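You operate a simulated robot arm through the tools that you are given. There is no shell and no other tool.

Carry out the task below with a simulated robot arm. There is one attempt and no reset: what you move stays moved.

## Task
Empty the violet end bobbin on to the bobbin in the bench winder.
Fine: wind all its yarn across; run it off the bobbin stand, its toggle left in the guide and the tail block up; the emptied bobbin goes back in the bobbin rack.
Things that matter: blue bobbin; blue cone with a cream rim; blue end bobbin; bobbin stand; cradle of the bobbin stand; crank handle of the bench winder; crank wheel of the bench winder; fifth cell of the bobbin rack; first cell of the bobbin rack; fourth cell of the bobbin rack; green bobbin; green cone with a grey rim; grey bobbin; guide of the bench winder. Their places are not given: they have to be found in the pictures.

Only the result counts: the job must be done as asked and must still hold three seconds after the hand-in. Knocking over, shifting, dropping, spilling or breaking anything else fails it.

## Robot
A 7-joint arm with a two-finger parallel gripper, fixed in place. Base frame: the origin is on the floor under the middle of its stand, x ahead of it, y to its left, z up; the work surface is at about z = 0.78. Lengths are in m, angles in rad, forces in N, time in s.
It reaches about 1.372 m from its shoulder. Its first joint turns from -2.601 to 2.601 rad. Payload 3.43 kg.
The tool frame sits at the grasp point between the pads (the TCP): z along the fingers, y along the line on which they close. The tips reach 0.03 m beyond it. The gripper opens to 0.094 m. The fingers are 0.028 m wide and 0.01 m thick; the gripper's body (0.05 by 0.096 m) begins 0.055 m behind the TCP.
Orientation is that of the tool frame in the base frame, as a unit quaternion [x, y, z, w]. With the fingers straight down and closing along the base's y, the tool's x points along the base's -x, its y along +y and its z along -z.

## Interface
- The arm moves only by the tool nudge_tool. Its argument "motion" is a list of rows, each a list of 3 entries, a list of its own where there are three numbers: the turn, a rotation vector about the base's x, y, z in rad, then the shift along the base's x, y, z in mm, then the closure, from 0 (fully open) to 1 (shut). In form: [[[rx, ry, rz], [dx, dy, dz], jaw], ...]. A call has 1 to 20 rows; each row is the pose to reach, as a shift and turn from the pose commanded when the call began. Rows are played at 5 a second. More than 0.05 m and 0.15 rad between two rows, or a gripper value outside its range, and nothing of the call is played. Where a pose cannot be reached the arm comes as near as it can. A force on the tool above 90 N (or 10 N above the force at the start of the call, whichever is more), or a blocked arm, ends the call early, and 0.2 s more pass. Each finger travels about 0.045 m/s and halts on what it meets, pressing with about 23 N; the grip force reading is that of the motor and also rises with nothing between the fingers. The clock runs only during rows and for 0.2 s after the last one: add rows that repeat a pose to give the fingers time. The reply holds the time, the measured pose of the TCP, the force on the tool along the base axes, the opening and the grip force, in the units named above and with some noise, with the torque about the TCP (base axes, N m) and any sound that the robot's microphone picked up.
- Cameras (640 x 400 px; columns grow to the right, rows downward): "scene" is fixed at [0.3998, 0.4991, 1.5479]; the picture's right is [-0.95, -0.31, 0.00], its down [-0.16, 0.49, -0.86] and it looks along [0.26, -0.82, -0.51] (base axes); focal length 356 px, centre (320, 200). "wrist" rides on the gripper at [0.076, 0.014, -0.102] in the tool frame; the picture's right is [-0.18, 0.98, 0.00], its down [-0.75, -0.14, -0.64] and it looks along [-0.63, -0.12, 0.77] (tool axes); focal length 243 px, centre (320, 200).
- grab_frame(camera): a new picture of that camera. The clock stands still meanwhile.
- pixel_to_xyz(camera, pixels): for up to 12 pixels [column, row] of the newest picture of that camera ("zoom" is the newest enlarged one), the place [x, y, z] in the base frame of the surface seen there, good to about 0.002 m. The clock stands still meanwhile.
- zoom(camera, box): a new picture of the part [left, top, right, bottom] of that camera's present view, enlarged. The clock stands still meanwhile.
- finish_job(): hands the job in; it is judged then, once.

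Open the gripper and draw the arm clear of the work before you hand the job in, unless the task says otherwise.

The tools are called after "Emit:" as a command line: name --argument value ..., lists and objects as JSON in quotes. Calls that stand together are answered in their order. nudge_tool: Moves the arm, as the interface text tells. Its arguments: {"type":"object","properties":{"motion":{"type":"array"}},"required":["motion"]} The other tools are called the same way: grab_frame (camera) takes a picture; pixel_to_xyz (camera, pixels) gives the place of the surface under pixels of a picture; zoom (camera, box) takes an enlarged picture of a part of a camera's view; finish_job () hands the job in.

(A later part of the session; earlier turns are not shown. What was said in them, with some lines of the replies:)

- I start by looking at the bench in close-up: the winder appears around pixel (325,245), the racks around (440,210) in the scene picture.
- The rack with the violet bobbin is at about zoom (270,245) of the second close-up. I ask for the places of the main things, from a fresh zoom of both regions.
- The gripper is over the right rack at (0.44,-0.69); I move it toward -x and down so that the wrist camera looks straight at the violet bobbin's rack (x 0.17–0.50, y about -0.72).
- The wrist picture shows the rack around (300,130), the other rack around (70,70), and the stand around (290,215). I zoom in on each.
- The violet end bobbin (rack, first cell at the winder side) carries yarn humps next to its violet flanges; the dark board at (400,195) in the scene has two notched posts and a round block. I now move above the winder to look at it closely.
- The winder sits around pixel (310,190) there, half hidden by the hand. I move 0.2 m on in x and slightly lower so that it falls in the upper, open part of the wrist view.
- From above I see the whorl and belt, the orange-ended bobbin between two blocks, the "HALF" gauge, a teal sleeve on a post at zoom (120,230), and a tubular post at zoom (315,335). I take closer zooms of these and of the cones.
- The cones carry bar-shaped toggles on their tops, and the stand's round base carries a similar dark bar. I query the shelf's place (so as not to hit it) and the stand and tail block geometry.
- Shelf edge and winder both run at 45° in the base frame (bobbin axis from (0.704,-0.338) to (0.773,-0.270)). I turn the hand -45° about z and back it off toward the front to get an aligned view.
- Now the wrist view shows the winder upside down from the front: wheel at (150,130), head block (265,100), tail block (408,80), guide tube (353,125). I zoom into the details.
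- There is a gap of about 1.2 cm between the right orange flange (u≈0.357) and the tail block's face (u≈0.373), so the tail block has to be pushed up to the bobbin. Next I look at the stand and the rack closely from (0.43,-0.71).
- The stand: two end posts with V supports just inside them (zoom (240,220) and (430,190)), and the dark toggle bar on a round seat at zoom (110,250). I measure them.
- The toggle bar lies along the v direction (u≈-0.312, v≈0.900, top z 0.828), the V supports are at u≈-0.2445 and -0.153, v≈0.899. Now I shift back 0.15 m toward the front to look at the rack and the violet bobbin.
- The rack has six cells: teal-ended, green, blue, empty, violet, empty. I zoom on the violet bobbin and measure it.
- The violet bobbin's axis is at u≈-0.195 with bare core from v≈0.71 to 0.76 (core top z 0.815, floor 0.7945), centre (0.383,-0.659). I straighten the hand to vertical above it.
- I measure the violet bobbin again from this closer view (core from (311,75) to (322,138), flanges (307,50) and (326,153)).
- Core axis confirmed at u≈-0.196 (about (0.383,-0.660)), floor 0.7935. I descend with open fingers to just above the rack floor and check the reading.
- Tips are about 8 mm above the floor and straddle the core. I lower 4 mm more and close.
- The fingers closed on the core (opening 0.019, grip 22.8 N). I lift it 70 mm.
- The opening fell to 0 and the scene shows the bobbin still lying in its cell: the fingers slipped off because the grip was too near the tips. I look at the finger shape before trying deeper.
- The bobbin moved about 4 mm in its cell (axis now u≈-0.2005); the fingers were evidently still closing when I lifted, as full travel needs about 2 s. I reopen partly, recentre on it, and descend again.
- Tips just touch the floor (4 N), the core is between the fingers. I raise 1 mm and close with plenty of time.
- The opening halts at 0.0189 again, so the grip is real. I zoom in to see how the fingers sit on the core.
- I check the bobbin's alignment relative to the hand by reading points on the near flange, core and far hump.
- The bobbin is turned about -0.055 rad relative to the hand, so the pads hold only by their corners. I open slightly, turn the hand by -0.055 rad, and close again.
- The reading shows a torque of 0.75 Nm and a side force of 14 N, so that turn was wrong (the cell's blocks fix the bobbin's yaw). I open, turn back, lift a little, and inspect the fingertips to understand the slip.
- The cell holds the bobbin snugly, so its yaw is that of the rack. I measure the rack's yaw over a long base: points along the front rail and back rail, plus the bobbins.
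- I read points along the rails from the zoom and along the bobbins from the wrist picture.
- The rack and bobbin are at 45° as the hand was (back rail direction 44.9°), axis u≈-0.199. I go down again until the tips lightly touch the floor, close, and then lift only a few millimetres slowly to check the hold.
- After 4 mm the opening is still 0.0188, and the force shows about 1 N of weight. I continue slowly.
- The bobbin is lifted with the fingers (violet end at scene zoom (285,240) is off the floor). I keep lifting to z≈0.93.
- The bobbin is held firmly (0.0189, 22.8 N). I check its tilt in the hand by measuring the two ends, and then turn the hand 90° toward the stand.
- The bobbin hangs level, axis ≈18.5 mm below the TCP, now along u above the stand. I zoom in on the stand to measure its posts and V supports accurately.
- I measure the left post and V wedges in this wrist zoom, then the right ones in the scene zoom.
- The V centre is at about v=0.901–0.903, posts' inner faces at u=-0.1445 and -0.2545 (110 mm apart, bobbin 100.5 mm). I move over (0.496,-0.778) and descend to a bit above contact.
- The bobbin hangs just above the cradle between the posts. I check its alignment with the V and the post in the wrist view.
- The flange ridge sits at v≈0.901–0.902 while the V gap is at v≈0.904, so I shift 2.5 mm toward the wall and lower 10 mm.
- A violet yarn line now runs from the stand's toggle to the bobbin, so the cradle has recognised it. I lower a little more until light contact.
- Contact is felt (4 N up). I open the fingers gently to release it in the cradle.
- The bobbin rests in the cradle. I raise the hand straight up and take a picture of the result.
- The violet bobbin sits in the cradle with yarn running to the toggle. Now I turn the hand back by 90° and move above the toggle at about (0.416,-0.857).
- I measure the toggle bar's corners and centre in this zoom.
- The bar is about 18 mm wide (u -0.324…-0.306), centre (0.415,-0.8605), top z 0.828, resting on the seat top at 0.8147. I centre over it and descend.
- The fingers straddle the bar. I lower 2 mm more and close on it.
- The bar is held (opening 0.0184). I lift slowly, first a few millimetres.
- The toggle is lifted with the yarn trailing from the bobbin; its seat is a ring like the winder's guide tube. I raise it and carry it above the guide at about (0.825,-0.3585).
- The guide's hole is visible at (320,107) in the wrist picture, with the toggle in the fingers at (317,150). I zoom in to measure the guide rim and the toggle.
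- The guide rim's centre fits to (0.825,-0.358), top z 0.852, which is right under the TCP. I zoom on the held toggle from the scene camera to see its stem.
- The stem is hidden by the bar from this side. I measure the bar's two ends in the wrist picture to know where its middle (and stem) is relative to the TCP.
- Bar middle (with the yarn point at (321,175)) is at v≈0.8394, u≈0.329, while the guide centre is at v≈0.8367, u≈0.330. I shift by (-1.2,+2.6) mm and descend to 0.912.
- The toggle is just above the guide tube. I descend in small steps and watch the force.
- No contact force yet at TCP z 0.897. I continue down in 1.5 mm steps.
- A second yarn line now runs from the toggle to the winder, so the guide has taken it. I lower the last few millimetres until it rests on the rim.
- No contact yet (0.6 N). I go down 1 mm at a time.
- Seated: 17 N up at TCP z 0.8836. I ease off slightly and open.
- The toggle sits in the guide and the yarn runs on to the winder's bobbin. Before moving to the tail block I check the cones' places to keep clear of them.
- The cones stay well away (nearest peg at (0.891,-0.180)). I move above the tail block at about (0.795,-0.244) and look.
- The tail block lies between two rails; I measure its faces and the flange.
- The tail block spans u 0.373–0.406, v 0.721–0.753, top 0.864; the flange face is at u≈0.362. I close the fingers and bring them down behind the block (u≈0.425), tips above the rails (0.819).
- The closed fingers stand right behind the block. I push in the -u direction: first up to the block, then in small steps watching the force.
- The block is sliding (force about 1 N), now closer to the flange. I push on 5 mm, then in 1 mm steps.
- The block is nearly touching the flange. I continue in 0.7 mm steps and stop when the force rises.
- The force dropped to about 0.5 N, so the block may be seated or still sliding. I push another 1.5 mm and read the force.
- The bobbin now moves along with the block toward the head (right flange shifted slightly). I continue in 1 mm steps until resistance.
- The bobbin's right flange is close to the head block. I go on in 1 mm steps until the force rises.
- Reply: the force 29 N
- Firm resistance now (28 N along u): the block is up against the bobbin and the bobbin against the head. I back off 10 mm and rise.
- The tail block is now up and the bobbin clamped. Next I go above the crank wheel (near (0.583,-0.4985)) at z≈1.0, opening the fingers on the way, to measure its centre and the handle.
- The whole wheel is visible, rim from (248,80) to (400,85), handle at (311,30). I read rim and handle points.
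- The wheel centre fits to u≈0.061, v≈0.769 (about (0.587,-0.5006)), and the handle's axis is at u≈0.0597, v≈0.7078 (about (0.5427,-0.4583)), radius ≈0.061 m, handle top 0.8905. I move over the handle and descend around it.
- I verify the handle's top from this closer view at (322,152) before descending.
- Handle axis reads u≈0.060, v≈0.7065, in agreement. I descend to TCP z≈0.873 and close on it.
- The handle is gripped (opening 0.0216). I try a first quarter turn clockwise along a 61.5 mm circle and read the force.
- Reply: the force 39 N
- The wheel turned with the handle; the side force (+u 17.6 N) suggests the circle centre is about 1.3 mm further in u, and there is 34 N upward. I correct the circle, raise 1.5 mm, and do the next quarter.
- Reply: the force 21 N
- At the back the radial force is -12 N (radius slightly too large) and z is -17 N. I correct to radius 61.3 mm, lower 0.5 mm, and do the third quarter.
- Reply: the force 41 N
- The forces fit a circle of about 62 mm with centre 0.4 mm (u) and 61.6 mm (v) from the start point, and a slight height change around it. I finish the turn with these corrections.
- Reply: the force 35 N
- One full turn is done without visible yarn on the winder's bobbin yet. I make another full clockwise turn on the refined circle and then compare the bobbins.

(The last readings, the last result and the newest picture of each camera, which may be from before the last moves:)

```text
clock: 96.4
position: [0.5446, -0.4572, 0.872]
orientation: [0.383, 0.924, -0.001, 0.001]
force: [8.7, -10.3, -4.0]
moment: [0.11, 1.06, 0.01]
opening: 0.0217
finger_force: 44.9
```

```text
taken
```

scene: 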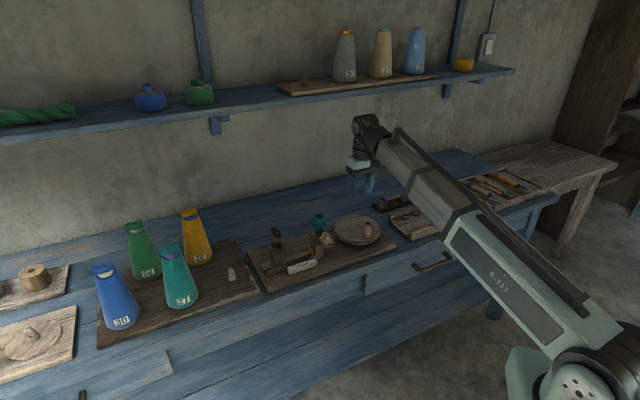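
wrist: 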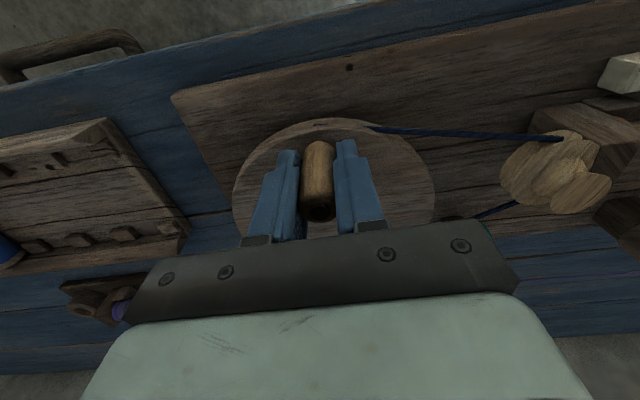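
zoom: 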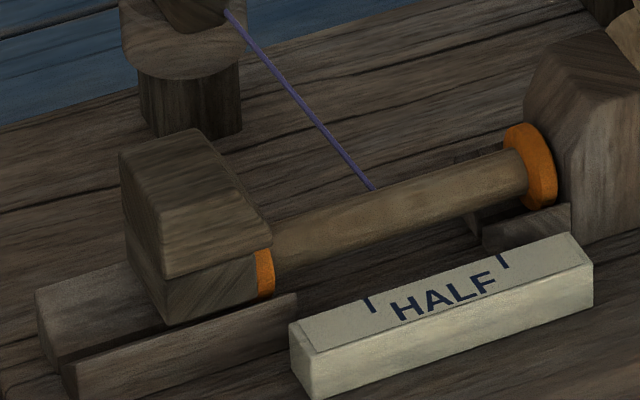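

No clear change on the winder's bobbin. I turn half a revolution further to the back position, where the wrist camera sees the stand, and compare the violet bobbin with before.

Emit:
nudge_tool --motion '[[[0, 0, 0], [15.69, 11.4, 0], 1], [[0, 0, 0], [34.14, 17.4, 0], 1], [[0, 0, 0], [53.54, 17.4, 0], 1], [[0, 0, 0], [71.99, 11.4, 0], 1], [[0, 0, 0], [87.68, 0, 0], 1], [[0, 0, 0], [99.08, -15.69, 0], 1], [[0, 0, 0], [105.08, -34.14, 0], 1], [[0, 0, 0], [105.08, -53.54, 0], 1], [[0, 0, 0], [99.08, -71.99, 0], 1], [[0, 0, 0], [87.68, -87.68, 0], 1]]'

Emit:
grab_frame --camera "wrist"

Emit:
zoom --camera "wrist" --box '[0, 180, 180, 290]'

Emit:
zoom --camera "scene" --box '[260, 200, 420, 280]'

```text
clock: 98.6
position: [0.6312, -0.5463, 0.8736]
orientation: [0.382, 0.924, 0.0, 0.0]
force: [6.2, -5.4, -22.8]
moment: [-0.43, 0.82, 0.0]
opening: 0.0216
finger_force: 45.6
```

```text
taken
```

wrist: 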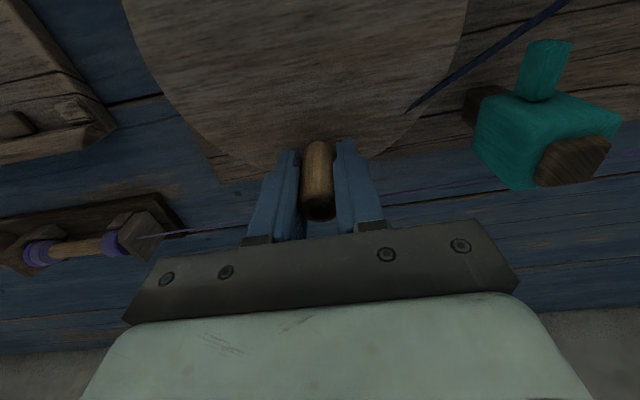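

```text
3.56 times, centred on (90, 235) of wrist
```

zoom: 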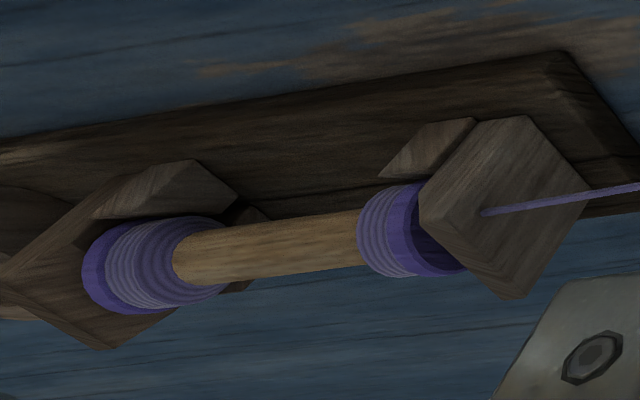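

```text
4.00 times, centred on (340, 240) of scene
```

zoom: 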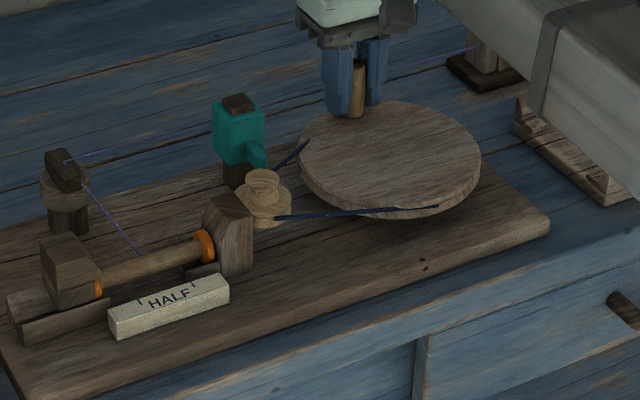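

The violet bobbin looks unchanged after 2.5 clockwise turns. I try a full counter-clockwise turn and compare.

Emit:
nudge_tool --motion '[[[0, 0, 0], [11.4, 15.69, -0.2], 1], [[0, 0, 0], [17.4, 34.14, -0.2], 1], [[0, 0, 0], [17.4, 53.54, -0.2], 1], [[0, 0, 0], [11.4, 71.99, -0.2], 1], [[0, 0, 0], [0, 87.68, -0.2], 1], [[0, 0, 0], [-15.69, 99.08, -0.2], 1], [[0, 0, 0], [-34.14, 105.08, -0.2], 1], [[0, 0, 0], [-53.54, 105.08, -0.2], 1], [[0, 0, 0], [-71.99, 99.08, -0.2], 1], [[0, 0, 0], [-87.68, 87.68, -0.2], 1], [[0, 0, 0], [-99.08, 71.99, -0.2], 1], [[0, 0, 0], [-105.08, 53.54, -0.2], 1], [[0, 0, 0], [-105.08, 34.14, -0.2], 1], [[0, 0, 0], [-99.08, 15.69, -0.2], 1], [[0, 0, 0], [-87.68, 0, -0.2], 1], [[0, 0, 0], [-71.99, -11.4, -0.2], 1], [[0, 0, 0], [-53.54, -17.4, -0.2], 1], [[0, 0, 0], [-34.14, -17.4, -0.2], 1], [[0, 0, 0], [-15.69, -11.4, -0.2], 1], [[0, 0, 0], [0, 0, -0.2], 1]]'

Emit:
grab_frame --camera "wrist"

Emit:
zoom --camera "wrist" --box '[0, 180, 180, 290]'

Emit:
zoom --camera "scene" --box '[250, 210, 340, 280]'

```text
clock: 102.8
position: [0.6299, -0.5462, 0.8727]
orientation: [0.383, 0.924, 0.0, 0.001]
force: [7.0, -7.3, -5.2]
moment: [-1.6, -0.37, -0.02]
opening: 0.0214
finger_force: 44.6
```

```text
taken
```

wrist: 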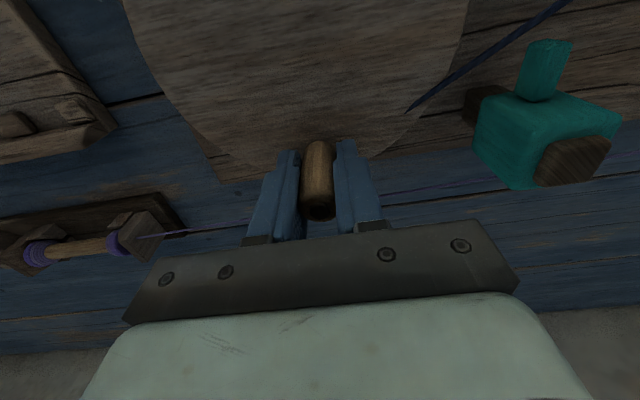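

```text
3.56 times, centred on (90, 235) of wrist
```

zoom: 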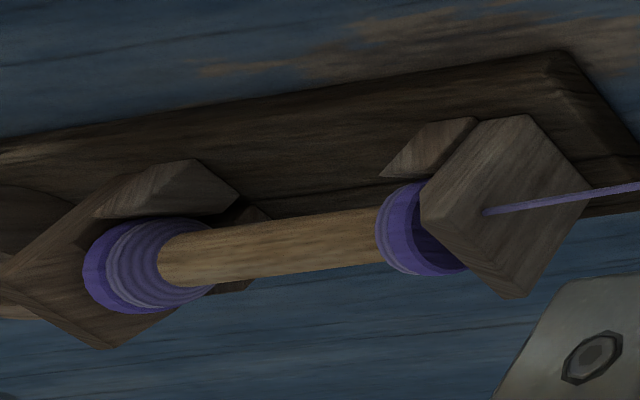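

```text
5.71 times, centred on (295, 245) of scene
```

zoom: 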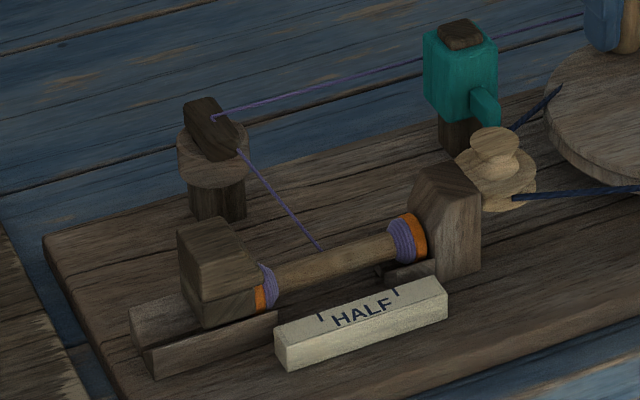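

Counter-clockwise works: violet yarn now shows at both ends of the winder's bobbin, and the humps on the violet bobbin have shrunk. I continue with another full counter-clockwise turn.

Emit:
nudge_tool --motion '[[[0, 0, 0], [11.4, 15.69, 0], 1], [[0, 0, 0], [17.4, 34.14, 0], 1], [[0, 0, 0], [17.4, 53.54, 0], 1], [[0, 0, 0], [11.4, 71.99, 0], 1], [[0, 0, 0], [0, 87.68, 0], 1], [[0, 0, 0], [-15.69, 99.08, 0], 1], [[0, 0, 0], [-34.14, 105.08, 0], 1], [[0, 0, 0], [-53.54, 105.08, 0], 1], [[0, 0, 0], [-71.99, 99.08, 0], 1], [[0, 0, 0], [-87.68, 87.68, 0], 1], [[0, 0, 0], [-99.08, 71.99, 0], 1], [[0, 0, 0], [-105.08, 53.54, 0], 1], [[0, 0, 0], [-105.08, 34.14, 0], 1], [[0, 0, 0], [-99.08, 15.69, 0], 1], [[0, 0, 0], [-87.68, 0, 0], 1], [[0, 0, 0], [-71.99, -11.4, 0], 1], [[0, 0, 0], [-53.54, -17.4, 0], 1], [[0, 0, 0], [-34.14, -17.4, 0], 1], [[0, 0, 0], [-15.69, -11.4, 0], 1], [[0, 0, 0], [0, 0, 0], 1]]'

Emit:
grab_frame --camera "wrist"

Emit:
zoom --camera "wrist" --box '[0, 180, 180, 290]'

Emit:
zoom --camera "scene" --box '[250, 210, 340, 280]'

```text
clock: 107.0
position: [0.6318, -0.5455, 0.874]
orientation: [0.382, 0.924, 0.001, -0.001]
force: [-10.6, 10.4, -15.3]
moment: [-0.47, 0.36, 0.02]
opening: 0.0214
finger_force: 45.0
```

```text
taken
```

wrist: 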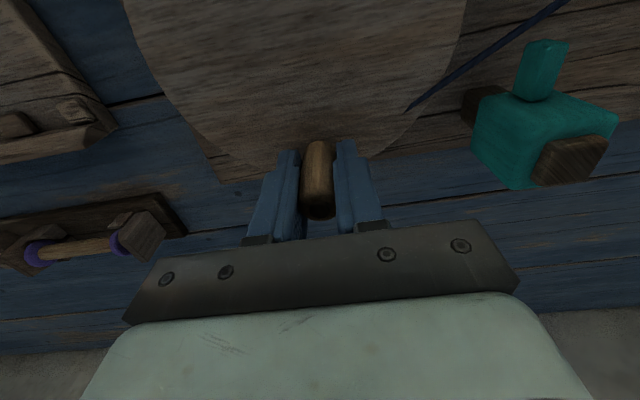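

```text
3.56 times, centred on (90, 235) of wrist
```

zoom: 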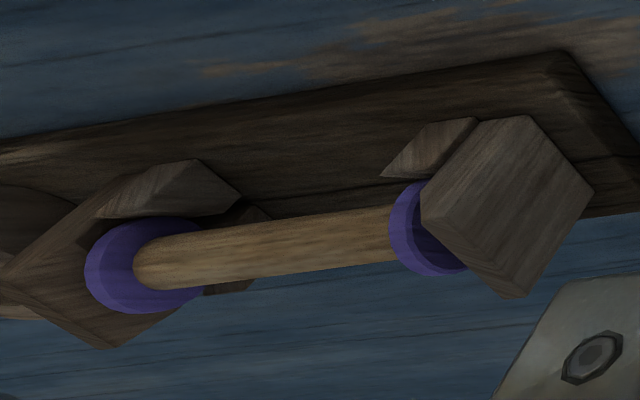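

```text
5.71 times, centred on (295, 245) of scene
```

zoom: 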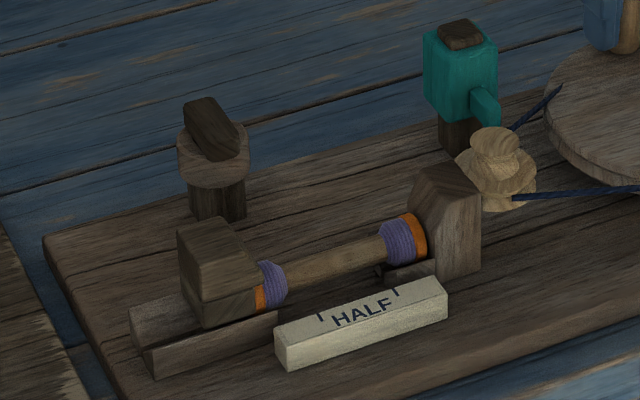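

The violet bobbin is bare, the yarn lines are gone and the winder's bobbin carries the yarn: winding is complete. I open the fingers and rise off the handle.

Emit:
nudge_tool --motion '[[[0, 0, 0], [-0.7, 0.7, -0.3], 0.76], [[0, 0, 0], [-0.7, 0.7, -0.3], 0.72], [[0, 0, 0], [-0.7, 0.7, -0.3], 0.65], [[0, 0, 0], [-0.7, 0.7, -0.3], 0.58], [[0, 0, 0], [-0.7, 0.7, -0.3], 0.5], [[0, 0, 0], [-0.7, 0.7, -0.3], 0.5], [[0, 0, 0], [-0.7, 0.7, -0.3], 0.5]]'

Emit:
nudge_tool --motion '[[[0, 0, 0], [0, 0, 10], 0.5], [[0, 0, 0], [0, 0, 30], 0.5], [[0, 0, 0], [0, 0, 60], 0.5], [[0, 0, 0], [0, 0, 95], 0.5], [[0, 0, 0], [0, 0, 110], 0.5], [[0, 0, 0], [0, 0, 110], 0.5]]'

Emit:
grab_frame --camera "scene"

Emit:
zoom --camera "scene" --box '[245, 195, 425, 290]'

```text
clock: 108.6
position: [0.6296, -0.5458, 0.8732]
orientation: [0.383, 0.924, 0.0, -0.001]
force: [0.5, -0.4, 0.2]
moment: [-0.01, 0.0, -0.01]
opening: 0.047
finger_force: 0.0
```

```text
clock: 110.0
position: [0.6288, -0.5439, 0.984]
orientation: [0.382, 0.924, 0.0, -0.001]
force: [0.4, 0.0, 0.1]
moment: [0.03, -0.02, 0.0]
opening: 0.047
finger_force: 0.0
```

```text
taken
```

scene: 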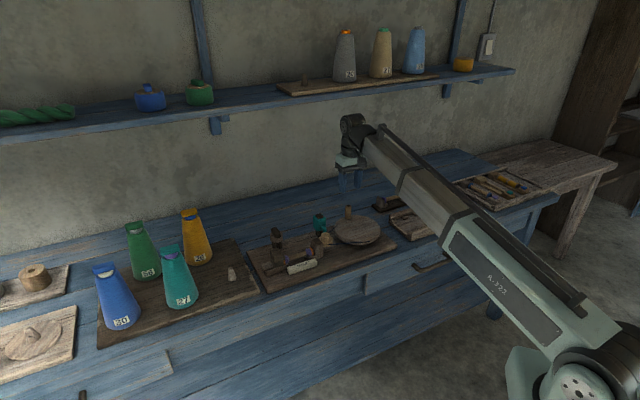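

```text
3.56 times, centred on (335, 242) of scene
```

zoom: 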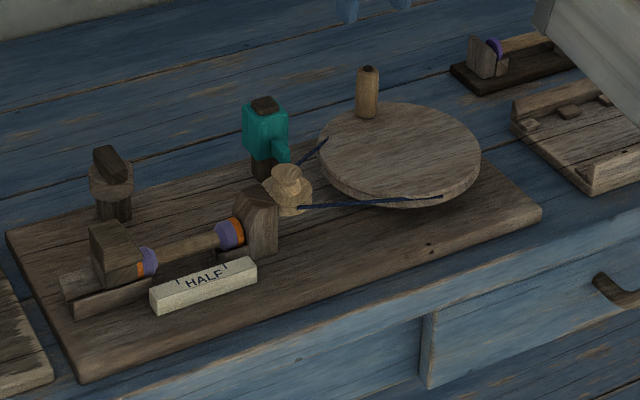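

The winder shows the yarn on its bobbin, the toggle in the guide and the tail block up. I now go back above the stand, turning the hand by -90°, to fetch the emptied bobbin.

Emit:
nudge_tool --motion '[[[0, 0, -0.13], [-11, -20, 0], 0.5], [[0, 0, -0.26], [-22, -39, 0], 0.5], [[0, 0, -0.39], [-33, -59, 0], 0.5], [[0, 0, -0.52], [-44, -78, 0], 0.5], [[0, 0, -0.65], [-55, -98, 0], 0.5], [[0, 0, -0.78], [-66, -118, 0], 0.5], [[0, 0, -0.91], [-77, -137, 0], 0.5], [[0, 0, -1.04], [-88, -157, 0], 0.5], [[0, 0, -1.17], [-99, -176, 0], 0.5], [[0, 0, -1.3], [-110, -196, 0], 0.5], [[0, 0, -1.43], [-121, -215, 0], 0.5], [[0, 0, -1.5708], [-132.1, -235.1, 0], 0.5], [[0, 0, -1.5708], [-132.1, -235.1, -30], 0.5], [[0, 0, -1.5708], [-132.1, -235.1, -30], 0.5]]'

Emit:
grab_frame --camera "wrist"

Emit:
zoom --camera "scene" --box '[365, 170, 445, 220]'

```text
clock: 113.0
position: [0.4998, -0.7804, 0.9541]
orientation: [0.924, 0.383, 0.001, -0.002]
force: [-0.2, 0.2, -0.3]
moment: [0.04, 0.0, 0.02]
opening: 0.0469
finger_force: 0.1
```

```text
taken
```

wrist: 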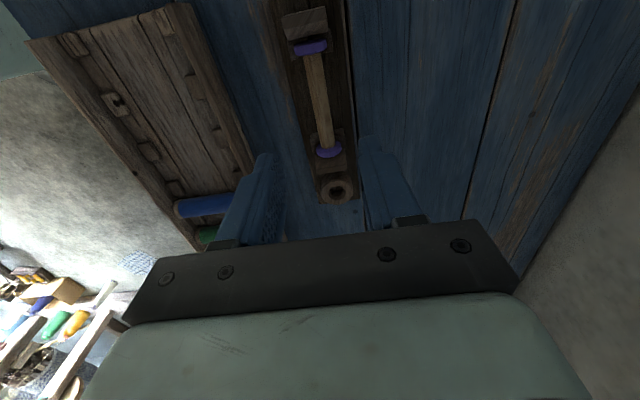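

```text
8.00 times, centred on (405, 195) of scene
```

zoom: 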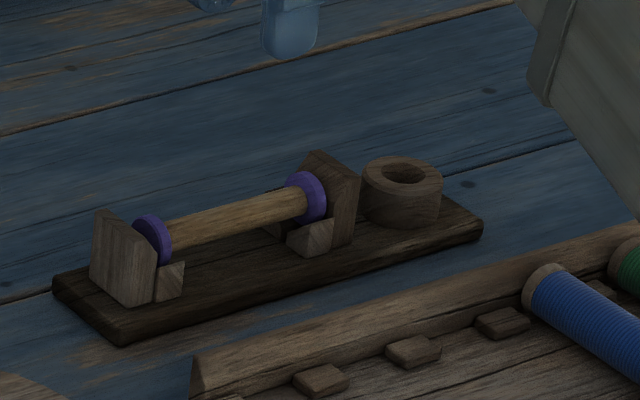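

The bobbin is bare (only violet flanges and wood). I measure its core and flanges from here.

Emit:
pixel_to_xyz --camera "wrist" --pixels '[[314, 65], [317, 85], [320, 105], [323, 125], [325, 140], [310, 45], [328, 152], [312, 95], [324, 95], [329, 158], [308, 40], [318, 95]]'

```text
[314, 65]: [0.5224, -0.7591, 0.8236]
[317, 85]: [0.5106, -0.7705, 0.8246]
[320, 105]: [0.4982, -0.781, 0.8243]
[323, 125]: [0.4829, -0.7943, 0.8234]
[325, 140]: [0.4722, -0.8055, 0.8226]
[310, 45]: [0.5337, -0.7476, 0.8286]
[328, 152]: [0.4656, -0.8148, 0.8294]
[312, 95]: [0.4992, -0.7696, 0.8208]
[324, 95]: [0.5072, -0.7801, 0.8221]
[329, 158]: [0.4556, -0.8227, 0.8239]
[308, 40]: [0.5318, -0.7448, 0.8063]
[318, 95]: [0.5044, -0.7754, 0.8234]
```

Core axis is at v≈0.9045 and the bobbin's middle at u≈-0.2005, core top z 0.824. I centre over it and descend to TCP z≈0.834, about 12 mm of finger below the axis.

Emit:
nudge_tool --motion '[[[0, 0, 0], [-1.5, -1.5, -30], 0.5], [[0, 0, 0], [-1.5, -1.5, -60], 0.5], [[0, 0, 0], [-1.5, -1.5, -90], 0.5], [[0, 0, 0], [-1.5, -1.5, -112], 0.5], [[0, 0, 0], [-1.5, -1.5, -119.5], 0.5], [[0, 0, 0], [-1.5, -1.5, -119.5], 0.5], [[0, 0, 0], [-1.5, -1.5, -119.5], 0.5]]'

Emit:
grab_frame --camera "wrist"

Emit:
zoom --camera "scene" --box '[365, 170, 445, 220]'

```text
clock: 114.6
position: [0.4951, -0.7815, 0.8321]
orientation: [0.924, 0.382, 0.001, 0.0]
force: [-0.9, 0.4, -0.1]
moment: [-0.04, -0.02, 0.0]
opening: 0.0471
finger_force: 0.0
```

```text
taken
```

wrist: 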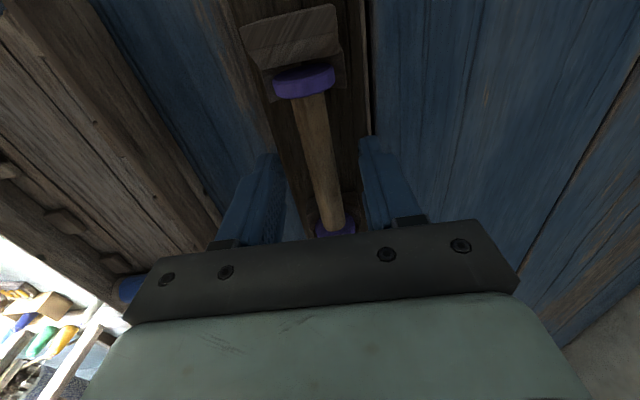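

```text
8.00 times, centred on (405, 195) of scene
```

zoom: 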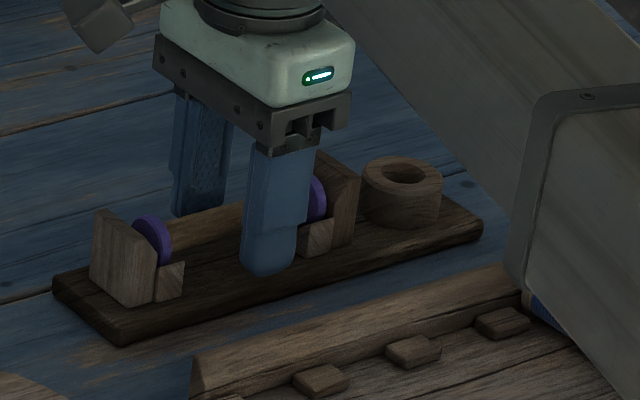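

Fingers straddle the core. I close with ample time.

Emit:
nudge_tool --motion '[[[0, 0, 0], [0, 0, 0.5], 0.6], [[0, 0, 0], [0, 0, 0.5], 0.7], [[0, 0, 0], [0, 0, 0.5], 0.8], [[0, 0, 0], [0, 0, 0.5], 0.9], [[0, 0, 0], [0, 0, 0.5], 1], [[0, 0, 0], [0, 0, 0.5], 1], [[0, 0, 0], [0, 0, 0.5], 1], [[0, 0, 0], [0, 0, 0.5], 1], [[0, 0, 0], [0, 0, 0.5], 1], [[0, 0, 0], [0, 0, 0.5], 1]]'

Emit:
nudge_tool --motion '[[[0, 0, 0], [0, 0, 1], 1], [[0, 0, 0], [0, 0, 2.5], 1], [[0, 0, 0], [0, 0, 5], 1], [[0, 0, 0], [0, 0, 8], 1], [[0, 0, 0], [0, 0, 12], 1], [[0, 0, 0], [0, 0, 17], 1], [[0, 0, 0], [0, 0, 17], 1]]'

Emit:
zoom --camera "scene" --box '[365, 170, 445, 220]'

```text
clock: 116.8
position: [0.4956, -0.782, 0.8328]
orientation: [0.924, 0.382, 0.001, 0.0]
force: [2.2, -1.4, 1.2]
moment: [0.0, -0.02, -0.02]
opening: 0.019
finger_force: 23.0
```

```text
clock: 118.4
position: [0.4965, -0.7805, 0.8501]
orientation: [0.924, 0.383, 0.0, -0.001]
force: [-0.1, -0.7, 0.1]
moment: [0.02, -0.01, 0.01]
opening: 0.0191
finger_force: 22.8
```

```text
8.00 times, centred on (405, 195) of scene
```

zoom: 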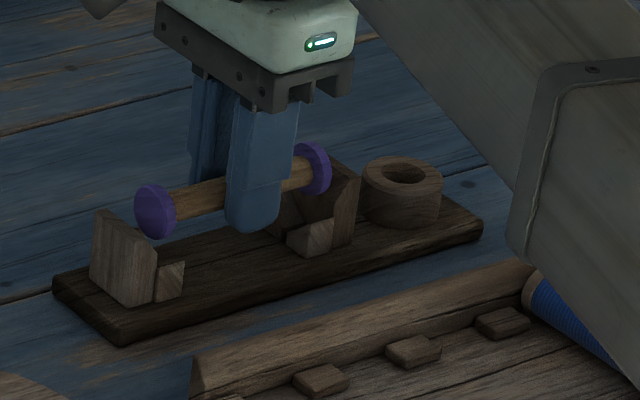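

The emptied bobbin is in the hand (opening 0.019). I raise it to z≈0.935, turn back +90° and move above its cell at about (0.383,-0.6633).

Emit:
nudge_tool --motion '[[[0, 0, 0], [0, 0, 10], 1], [[0, 0, 0], [0, 0, 24], 1], [[0, 0, 0], [0, 0, 40], 1], [[0, 0, 0], [0, 0, 56], 1], [[0, 0, 0], [0, 0, 72], 1], [[0, 0, 0], [0, 0, 84], 1], [[0, 0, 0], [0, 0, 84], 1]]'

Emit:
nudge_tool --motion '[[[0, 0, 0.13], [-9, 9, 0], 1], [[0, 0, 0.26], [-18, 19, 0], 1], [[0, 0, 0.39], [-28, 29, 0], 1], [[0, 0, 0.52], [-37, 39, 0], 1], [[0, 0, 0.65], [-47, 49, 0], 1], [[0, 0, 0.78], [-56, 59, 0], 1], [[0, 0, 0.91], [-66, 69, 0], 1], [[0, 0, 1.04], [-75, 79, 0], 1], [[0, 0, 1.17], [-85, 89, 0], 1], [[0, 0, 1.3], [-95, 99, 0], 1], [[0, 0, 1.43], [-104, 109, 0], 1], [[0, 0, 1.5708], [-113, 117.7, 0], 1], [[0, 0, 1.5708], [-113, 117.7, 0], 1], [[0, 0, 1.5708], [-113, 117.7, 0], 1]]'

Emit:
grab_frame --camera "wrist"

Emit:
zoom --camera "scene" --box '[370, 160, 490, 240]'

```text
clock: 120.0
position: [0.4971, -0.7796, 0.9347]
orientation: [0.924, 0.383, 0.0, -0.001]
force: [-1.0, -0.2, -0.2]
moment: [0.02, -0.01, 0.0]
opening: 0.019
finger_force: 22.9
```

```text
clock: 123.0
position: [0.3838, -0.6633, 0.9364]
orientation: [0.382, 0.924, 0.001, 0.0]
force: [-0.1, -0.1, 0.5]
moment: [-0.01, 0.02, -0.02]
opening: 0.0187
finger_force: 23.2
```

```text
taken
```

wrist: 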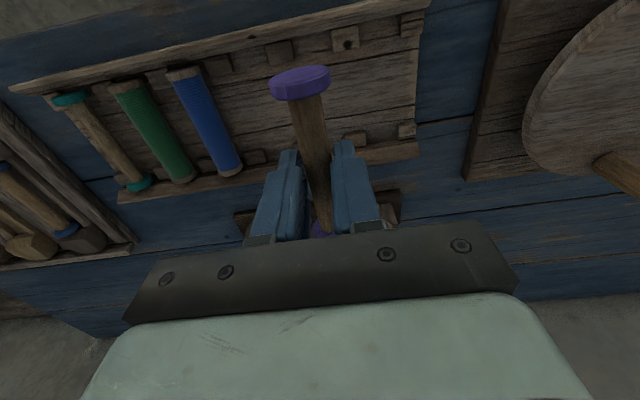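

```text
5.00 times, centred on (430, 200) of scene
```

zoom: 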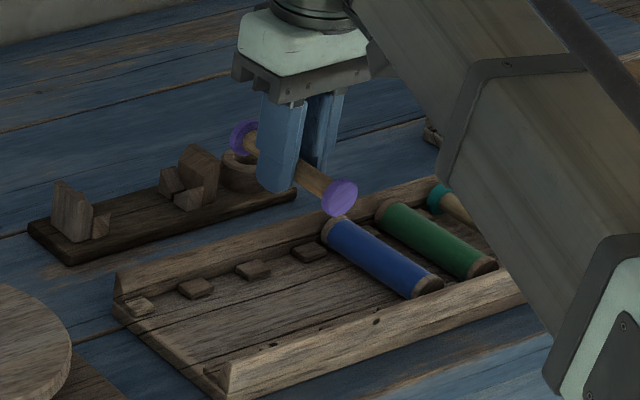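

I measure the flange end and the divider blocks of the cell to align before lowering.

Emit:
pixel_to_xyz --camera "wrist" --pixels '[[280, 52], [345, 38], [216, 65], [410, 22], [356, 138], [255, 158], [300, 80], [300, 95], [308, 120], [314, 150], [318, 180], [405, 130]]'

Emit:
zoom --camera "wrist" --box '[200, 10, 440, 170]'

```text
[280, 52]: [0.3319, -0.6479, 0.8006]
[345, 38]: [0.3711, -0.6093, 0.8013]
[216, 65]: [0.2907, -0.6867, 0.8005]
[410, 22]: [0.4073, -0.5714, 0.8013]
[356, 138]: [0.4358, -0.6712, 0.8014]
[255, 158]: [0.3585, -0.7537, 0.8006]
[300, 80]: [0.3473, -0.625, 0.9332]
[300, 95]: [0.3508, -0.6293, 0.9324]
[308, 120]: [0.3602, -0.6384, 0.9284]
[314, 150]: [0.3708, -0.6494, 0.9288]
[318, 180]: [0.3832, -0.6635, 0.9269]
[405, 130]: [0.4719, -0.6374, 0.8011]
```

```text
2.50 times, centred on (320, 90) of wrist
```

zoom: 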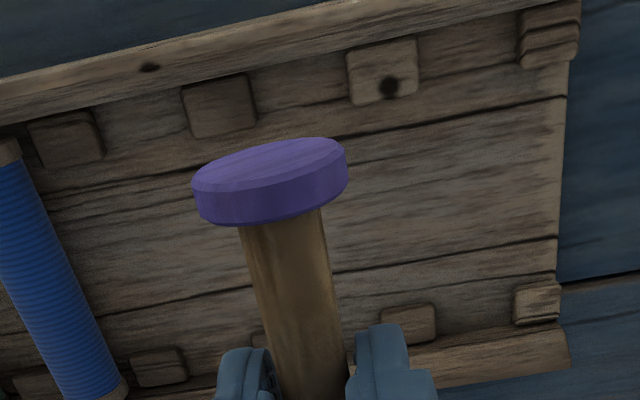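

The cell's middle is at u≈-0.1957 and the bobbin is at u≈-0.197, its front end 1.5 mm more forward than originally. I shift (+1.9,-0.2) mm and descend to just above the dividers.

Emit:
nudge_tool --motion '[[[0, 0, 0], [1.9, -0.2, 0], 1], [[0, 0, 0], [1.9, -0.2, -25], 1], [[0, 0, 0], [1.9, -0.2, -50], 1], [[0, 0, 0], [1.9, -0.2, -75], 1], [[0, 0, 0], [1.9, -0.2, -92], 1], [[0, 0, 0], [1.9, -0.2, -92], 1], [[0, 0, 0], [1.9, -0.2, -92], 1]]'

Emit:
grab_frame --camera "wrist"

Emit:
zoom --camera "scene" --box '[380, 175, 480, 240]'

Emit:
zoom --camera "wrist" --box '[220, 40, 420, 240]'

```text
clock: 124.6
position: [0.3866, -0.6623, 0.8443]
orientation: [0.383, 0.924, 0.0, -0.001]
force: [0.1, -0.1, -0.4]
moment: [0.02, 0.01, 0.01]
opening: 0.0186
finger_force: 22.9
```

```text
taken
```

wrist: 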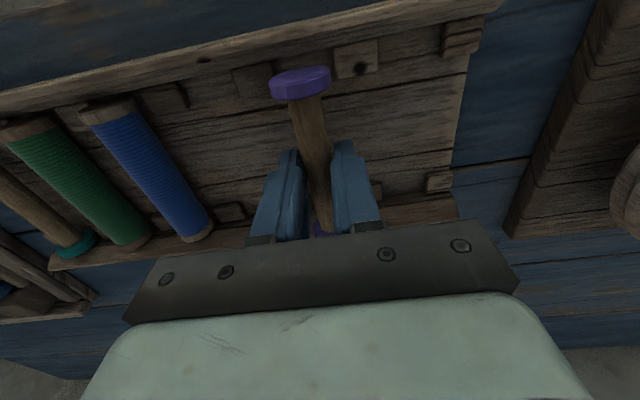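

```text
6.15 times, centred on (430, 208) of scene
```

zoom: 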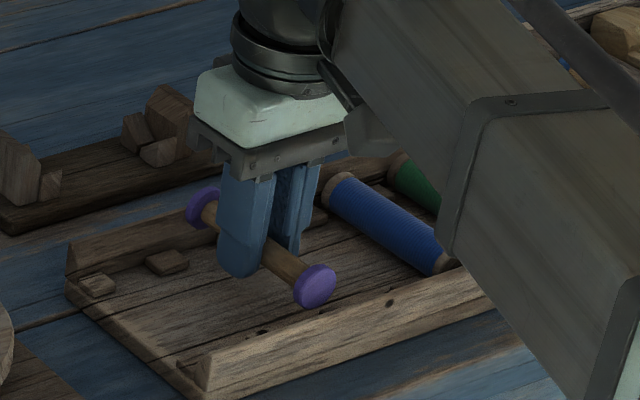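

```text
2.00 times, centred on (320, 140) of wrist
```

zoom: 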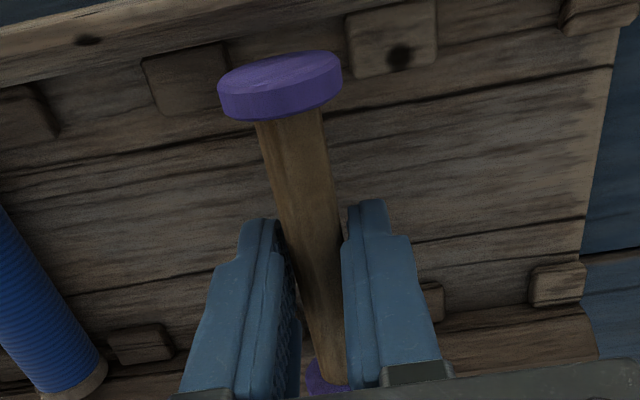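

I check the flange edges against the divider blocks in this view.

Emit:
pixel_to_xyz --camera "wrist" --pixels '[[273, 88], [330, 80], [301, 75], [302, 95], [262, 85], [340, 58], [268, 80], [335, 65], [310, 130], [314, 150], [220, 210], [376, 190]]'

```text
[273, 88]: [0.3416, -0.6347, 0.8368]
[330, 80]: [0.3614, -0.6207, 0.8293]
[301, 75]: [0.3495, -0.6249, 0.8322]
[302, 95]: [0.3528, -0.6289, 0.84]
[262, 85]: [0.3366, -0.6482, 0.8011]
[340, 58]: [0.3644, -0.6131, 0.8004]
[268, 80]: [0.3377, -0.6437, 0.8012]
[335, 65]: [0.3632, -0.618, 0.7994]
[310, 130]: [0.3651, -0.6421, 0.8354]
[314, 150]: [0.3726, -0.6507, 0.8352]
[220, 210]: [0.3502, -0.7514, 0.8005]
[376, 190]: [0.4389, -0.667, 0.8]
```

Well aligned: flange centre u≈-0.1955 between divider edges -0.216 and -0.179, front end v≈0.689 as originally. I lower 15 mm, then slowly until contact.

Emit:
nudge_tool --motion '[[[0, 0, 0], [0, 0, -5], 1], [[0, 0, 0], [0, 0, -10], 1], [[0, 0, 0], [0, 0, -14], 1], [[0, 0, 0], [0, 0, -15], 1], [[0, 0, 0], [0, 0, -15], 1]]'

Emit:
nudge_tool --motion '[[[0, 0, 0], [0, 0, -0.8], 1], [[0, 0, 0], [0, 0, -1.5], 1], [[0, 0, 0], [0, 0, -1.5], 1]]'

```text
clock: 125.8
position: [0.3864, -0.6637, 0.8276]
orientation: [0.382, 0.924, 0.001, 0.0]
force: [-0.1, 0.0, -0.6]
moment: [0.0, -0.02, -0.05]
opening: 0.0191
finger_force: 23.2
```

```text
clock: 126.6
position: [0.3842, -0.6632, 0.8267]
orientation: [0.383, 0.924, 0.0, -0.001]
force: [0.5, -0.5, -0.4]
moment: [0.0, -0.01, -0.03]
opening: 0.0189
finger_force: 22.6
```

No contact yet at TCP z≈0.8267. I lower another 1.5 mm in small steps.

Emit:
nudge_tool --motion '[[[0, 0, 0], [0, 0, -0.8], 1], [[0, 0, 0], [0, 0, -1.2], 1], [[0, 0, 0], [0, 0, -1.2], 1]]'

Emit:
zoom --camera "wrist" --box '[220, 40, 420, 240]'

Emit:
zoom --camera "scene" --box '[380, 175, 480, 240]'

```text
clock: 127.4
position: [0.3851, -0.6641, 0.8261]
orientation: [0.382, 0.924, 0.001, 0.0]
force: [-0.2, -0.4, 0.1]
moment: [-0.03, -0.01, 0.04]
opening: 0.0187
finger_force: 23.4
```

```text
2.00 times, centred on (320, 140) of wrist
```

zoom: 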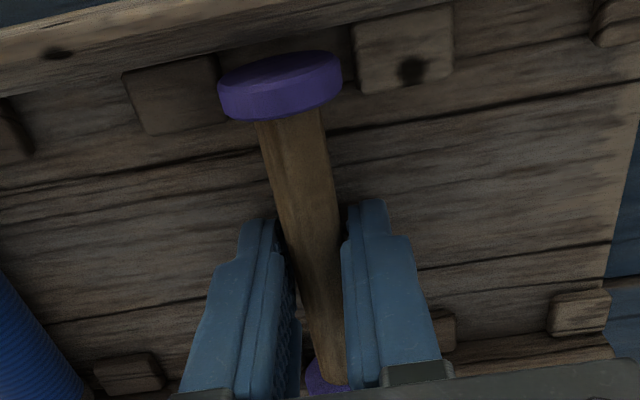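

```text
6.15 times, centred on (430, 208) of scene
```

zoom: 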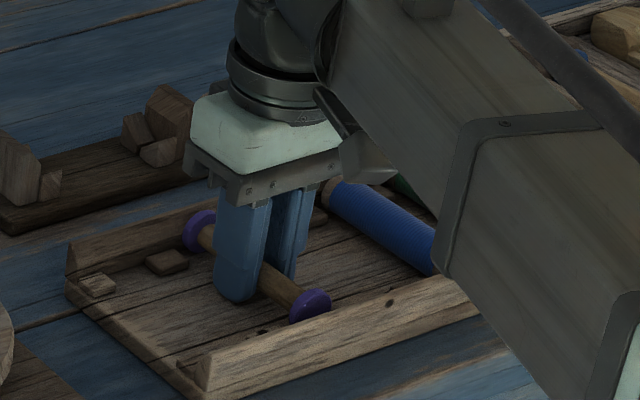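

Still no contact; I go another 1.2 mm.

Emit:
nudge_tool --motion '[[[0, 0, 0], [0, 0, -0.8], 1], [[0, 0, 0], [0, 0, -1.2], 1], [[0, 0, 0], [0, 0, -1.2], 1]]'

```text
clock: 128.2
position: [0.3851, -0.6621, 0.8258]
orientation: [0.383, 0.924, 0.0, 0.0]
force: [-3.5, -0.9, 8.1]
moment: [-0.02, -0.04, 0.0]
opening: 0.0187
finger_force: 23.5
```

Contact with the floor (8 N). I ease 0.5 mm and open slowly.

Emit:
nudge_tool --motion '[[[0, 0, 0], [0, 0, 0.6], 0.8], [[0, 0, 0], [0, 0, 0.6], 0.77], [[0, 0, 0], [0, 0, 0.6], 0.73], [[0, 0, 0], [0, 0, 0.6], 0.68], [[0, 0, 0], [0, 0, 0.6], 0.62], [[0, 0, 0], [0, 0, 0.6], 0.55], [[0, 0, 0], [0, 0, 0.6], 0.5], [[0, 0, 0], [0, 0, 0.6], 0.5]]'

Emit:
zoom --camera "wrist" --box '[220, 40, 420, 240]'

```text
clock: 130.0
position: [0.3847, -0.6642, 0.8252]
orientation: [0.383, 0.924, -0.001, -0.001]
force: [-7.9, -2.7, 10.0]
moment: [-0.02, -0.07, -0.08]
opening: 0.0428
finger_force: 0.2
```

```text
2.00 times, centred on (320, 140) of wrist
```

zoom: 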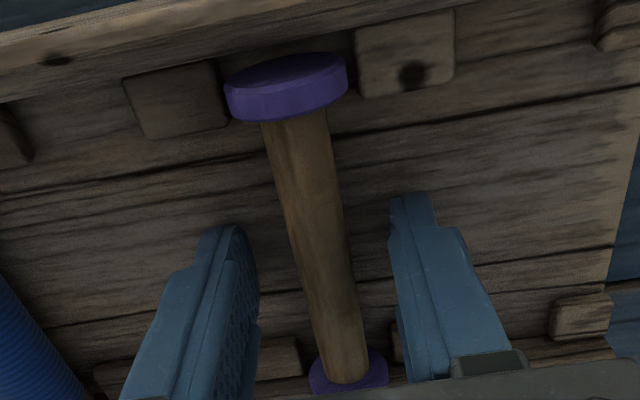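

The bobbin lies in its cell and the fingers are clear of the core; the tips rub the floor slightly (10 N). I rise straight up.

Emit:
nudge_tool --motion '[[[0, 0, 0], [0, 0, 1.5], 0.5], [[0, 0, 0], [0, 0, 4], 0.5], [[0, 0, 0], [0, 0, 12], 0.5], [[0, 0, 0], [0, 0, 30], 0.5], [[0, 0, 0], [0, 0, 60], 0.5], [[0, 0, 0], [0, 0, 95], 0.5], [[0, 0, 0], [0, 0, 120], 0.5], [[0, 0, 0], [0, 0, 120], 0.5]]'

Emit:
grab_frame --camera "wrist"

Emit:
zoom --camera "scene" --box '[370, 170, 490, 245]'

```text
clock: 131.8
position: [0.3836, -0.6639, 0.9444]
orientation: [0.382, 0.924, 0.0, -0.001]
force: [-0.4, 0.0, -0.8]
moment: [-0.01, 0.0, 0.01]
opening: 0.0472
finger_force: 0.1
```

```text
taken
```

wrist: 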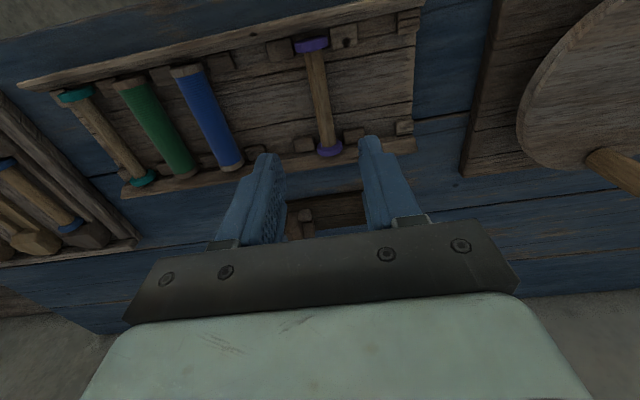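

```text
5.33 times, centred on (430, 208) of scene
```

zoom: 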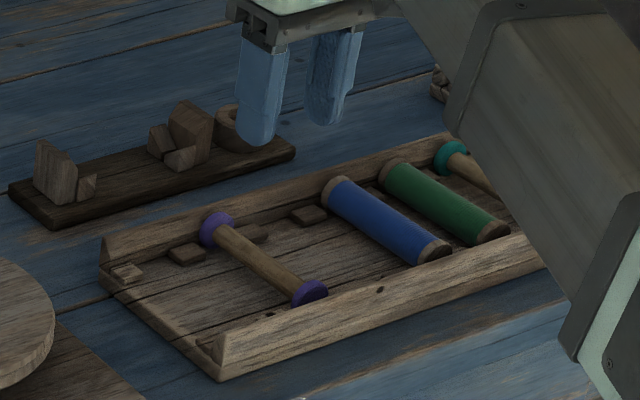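

The emptied bobbin lies in its own cell. I draw the arm up and clear, opening the gripper fully, and check the winder once more.

Emit:
nudge_tool --motion '[[[0, 0, 0], [0, 0, 40], 0.4], [[0, 0, 0], [0, 0, 80], 0.2], [[0, 0, 0], [0, 0, 120], 0], [[0, 0, 0], [-20, 20, 160], 0], [[0, 0, 0], [-50, 50, 190], 0], [[0, 0, 0], [-80, 80, 200], 0], [[0, 0, 0], [-110, 110, 200], 0], [[0, 0, 0], [-110, 110, 200], 0], [[0, 0, 0], [-110, 110, 200], 0]]'

Emit:
grab_frame --camera "scene"

Emit:
zoom --camera "scene" --box '[240, 195, 420, 290]'

Emit:
zoom --camera "scene" --box '[255, 225, 325, 275]'

```text
refused: row 5 steps farther than a row can; nothing moved
```

```text
taken
```

scene: 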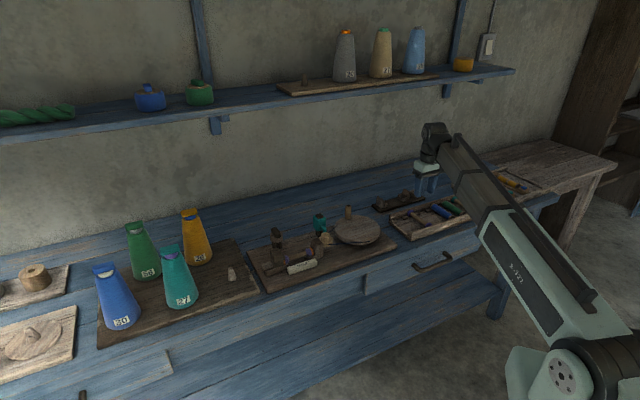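

```text
3.56 times, centred on (330, 242) of scene
```

zoom: 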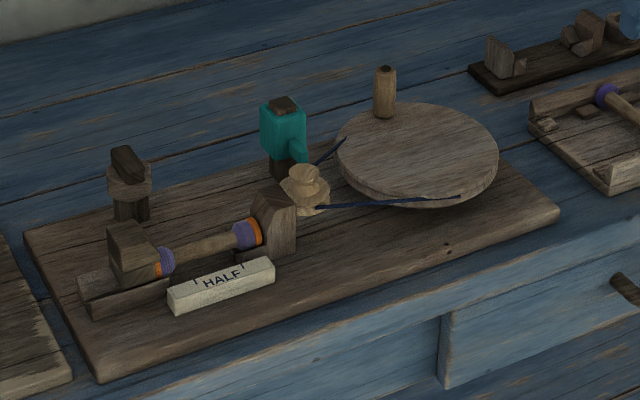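

```text
8.00 times, centred on (290, 250) of scene
```

zoom: 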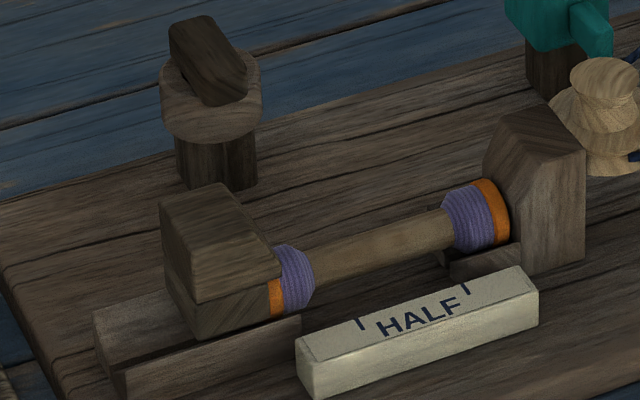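

The last move was refused because one step was too long; the pictures show the winder in order (yarn on its bobbin, tail block up, toggle in the guide). I retract with shorter steps.

Emit:
nudge_tool --motion '[[[0, 0, 0], [0, 0, 40], 0.4], [[0, 0, 0], [0, 0, 80], 0.2], [[0, 0, 0], [0, 0, 115], 0], [[0, 0, 0], [-15, 15, 145], 0], [[0, 0, 0], [-35, 35, 170], 0], [[0, 0, 0], [-60, 60, 185], 0], [[0, 0, 0], [-85, 85, 195], 0], [[0, 0, 0], [-85, 85, 195], 0], [[0, 0, 0], [-85, 85, 195], 0], [[0, 0, 0], [-85, 85, 195], 0]]'

Emit:
grab_frame --camera "scene"

Emit:
zoom --camera "scene" --box '[360, 165, 500, 252]'

Emit:
grab_frame --camera "wrist"

```text
clock: 133.1
position: [0.3417, -0.6181, 1.1221]
orientation: [0.387, 0.922, -0.007, 0.01]
force: [5.6, -13.0, -22.9]
moment: [-0.07, -0.15, 0.07]
opening: 0.0939
finger_force: 0.2
out of reach, approached as far as the arm can: row 6
stopped in row 6: the force on the tool passed its limit at 107 N (the readings are from after the stop); the commanded pose is now the measured one
```

```text
taken
```

scene: 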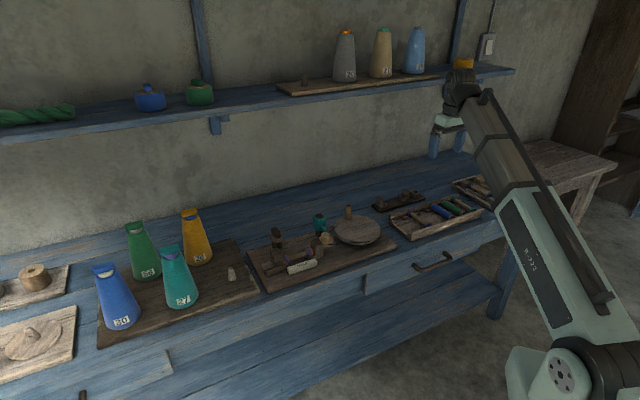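

```text
4.57 times, centred on (430, 208) of scene
```

zoom: 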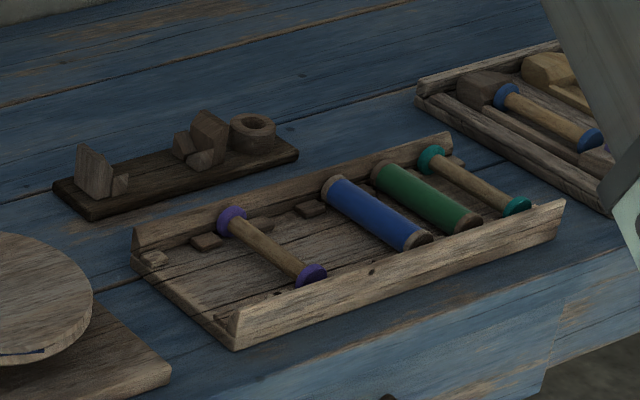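

```text
taken
```

wrist: 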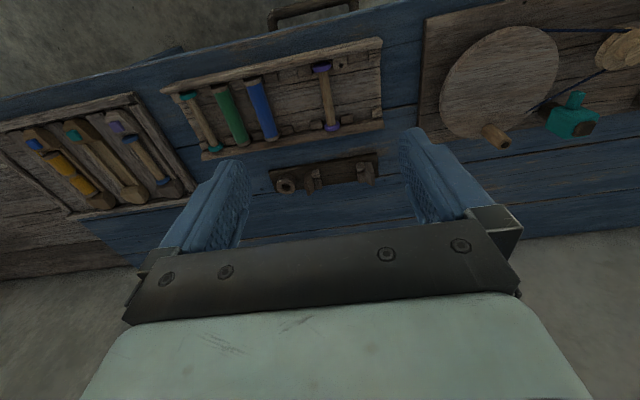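

The retreat ran into the arm's reach limit (folding), with residual force on the tool. I move back outwards a little to relieve it and check again that nothing was disturbed.

Emit:
nudge_tool --motion '[[[0, 0, 0], [10, -10, -10], 0], [[0, 0, 0], [25, -25, -20], 0], [[0, 0, 0], [40, -40, -25], 0], [[0, 0, 0], [50, -50, -25], 0], [[0, 0, 0], [50, -50, -25], 0], [[0, 0, 0], [50, -50, -25], 0]]'

Emit:
grab_frame --camera "scene"

Emit:
zoom --camera "scene" --box '[280, 20, 520, 130]'

Emit:
zoom --camera "scene" --box '[240, 195, 420, 290]'

```text
clock: 134.5
position: [0.3907, -0.6674, 1.0968]
orientation: [0.386, 0.922, -0.006, 0.009]
force: [0.3, -0.5, -0.4]
moment: [-0.03, 0.0, -0.02]
opening: 0.094
finger_force: 0.0
```

```text
taken
```

scene: 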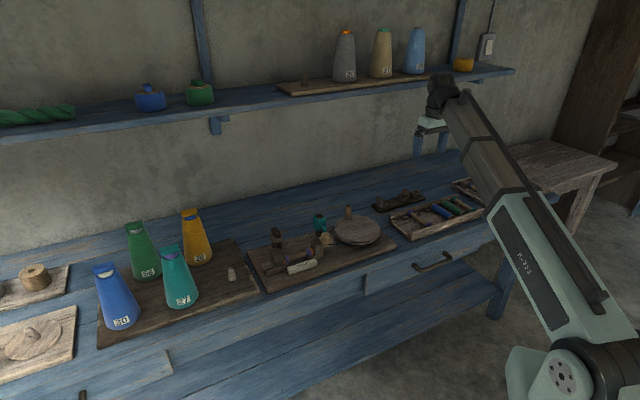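

```text
2.67 times, centred on (400, 75) of scene
```

zoom: 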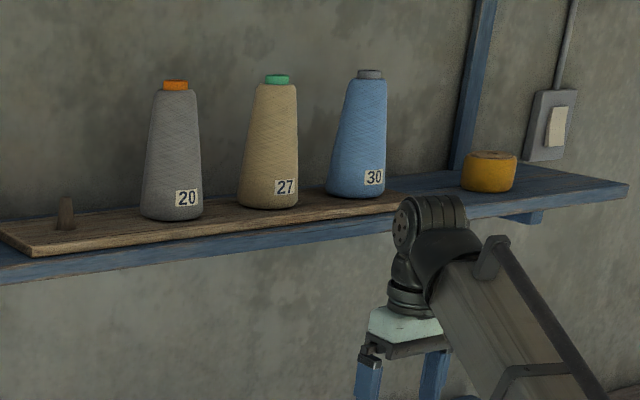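

```text
3.56 times, centred on (330, 242) of scene
```

zoom: 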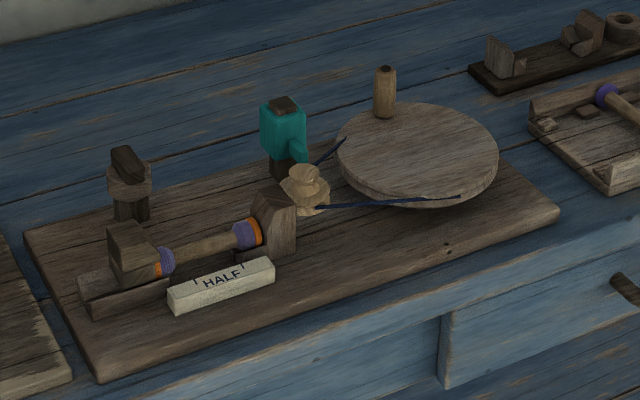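

Nothing was disturbed: the shelf cones, rack, stand and winder look as they should, forces are zero and the hand is open 0.27 m above the rack. I hand the job in.

Emit:
finish_job

```text
The job is handed in.
```

I've wound all the yarn from the violet end bobbin onto the bobbin in the bench winder and handed the job in; the result hasn't come back yet.

- **Winding:** I ran it off the bobbin stand. The violet bobbin came out bare, and violet yarn now shows at both ends of the winder's bobbin. Only counter-clockwise turns of the crank wound yarn; two were enough. I first made two and a half clockwise turns, which moved no yarn.
- **Toggle:** the stand's toggle is still seated in the guide.
- **Tail block:** I took "up" to mean pushed up against the bobbin. I slid it until it pressed the bobbin against the head, and left it there.
- **Emptied bobbin:** it is back in the rack cell it came from.

My first attempt to lift the bobbin slipped and moved it a few millimetres within its cell. While drawing back at the end, the arm reached the limit of its travel and stopped on a 107 N force reading. I checked the pictures afterwards and saw nothing shifted, and the gripper is open and clear of the work.
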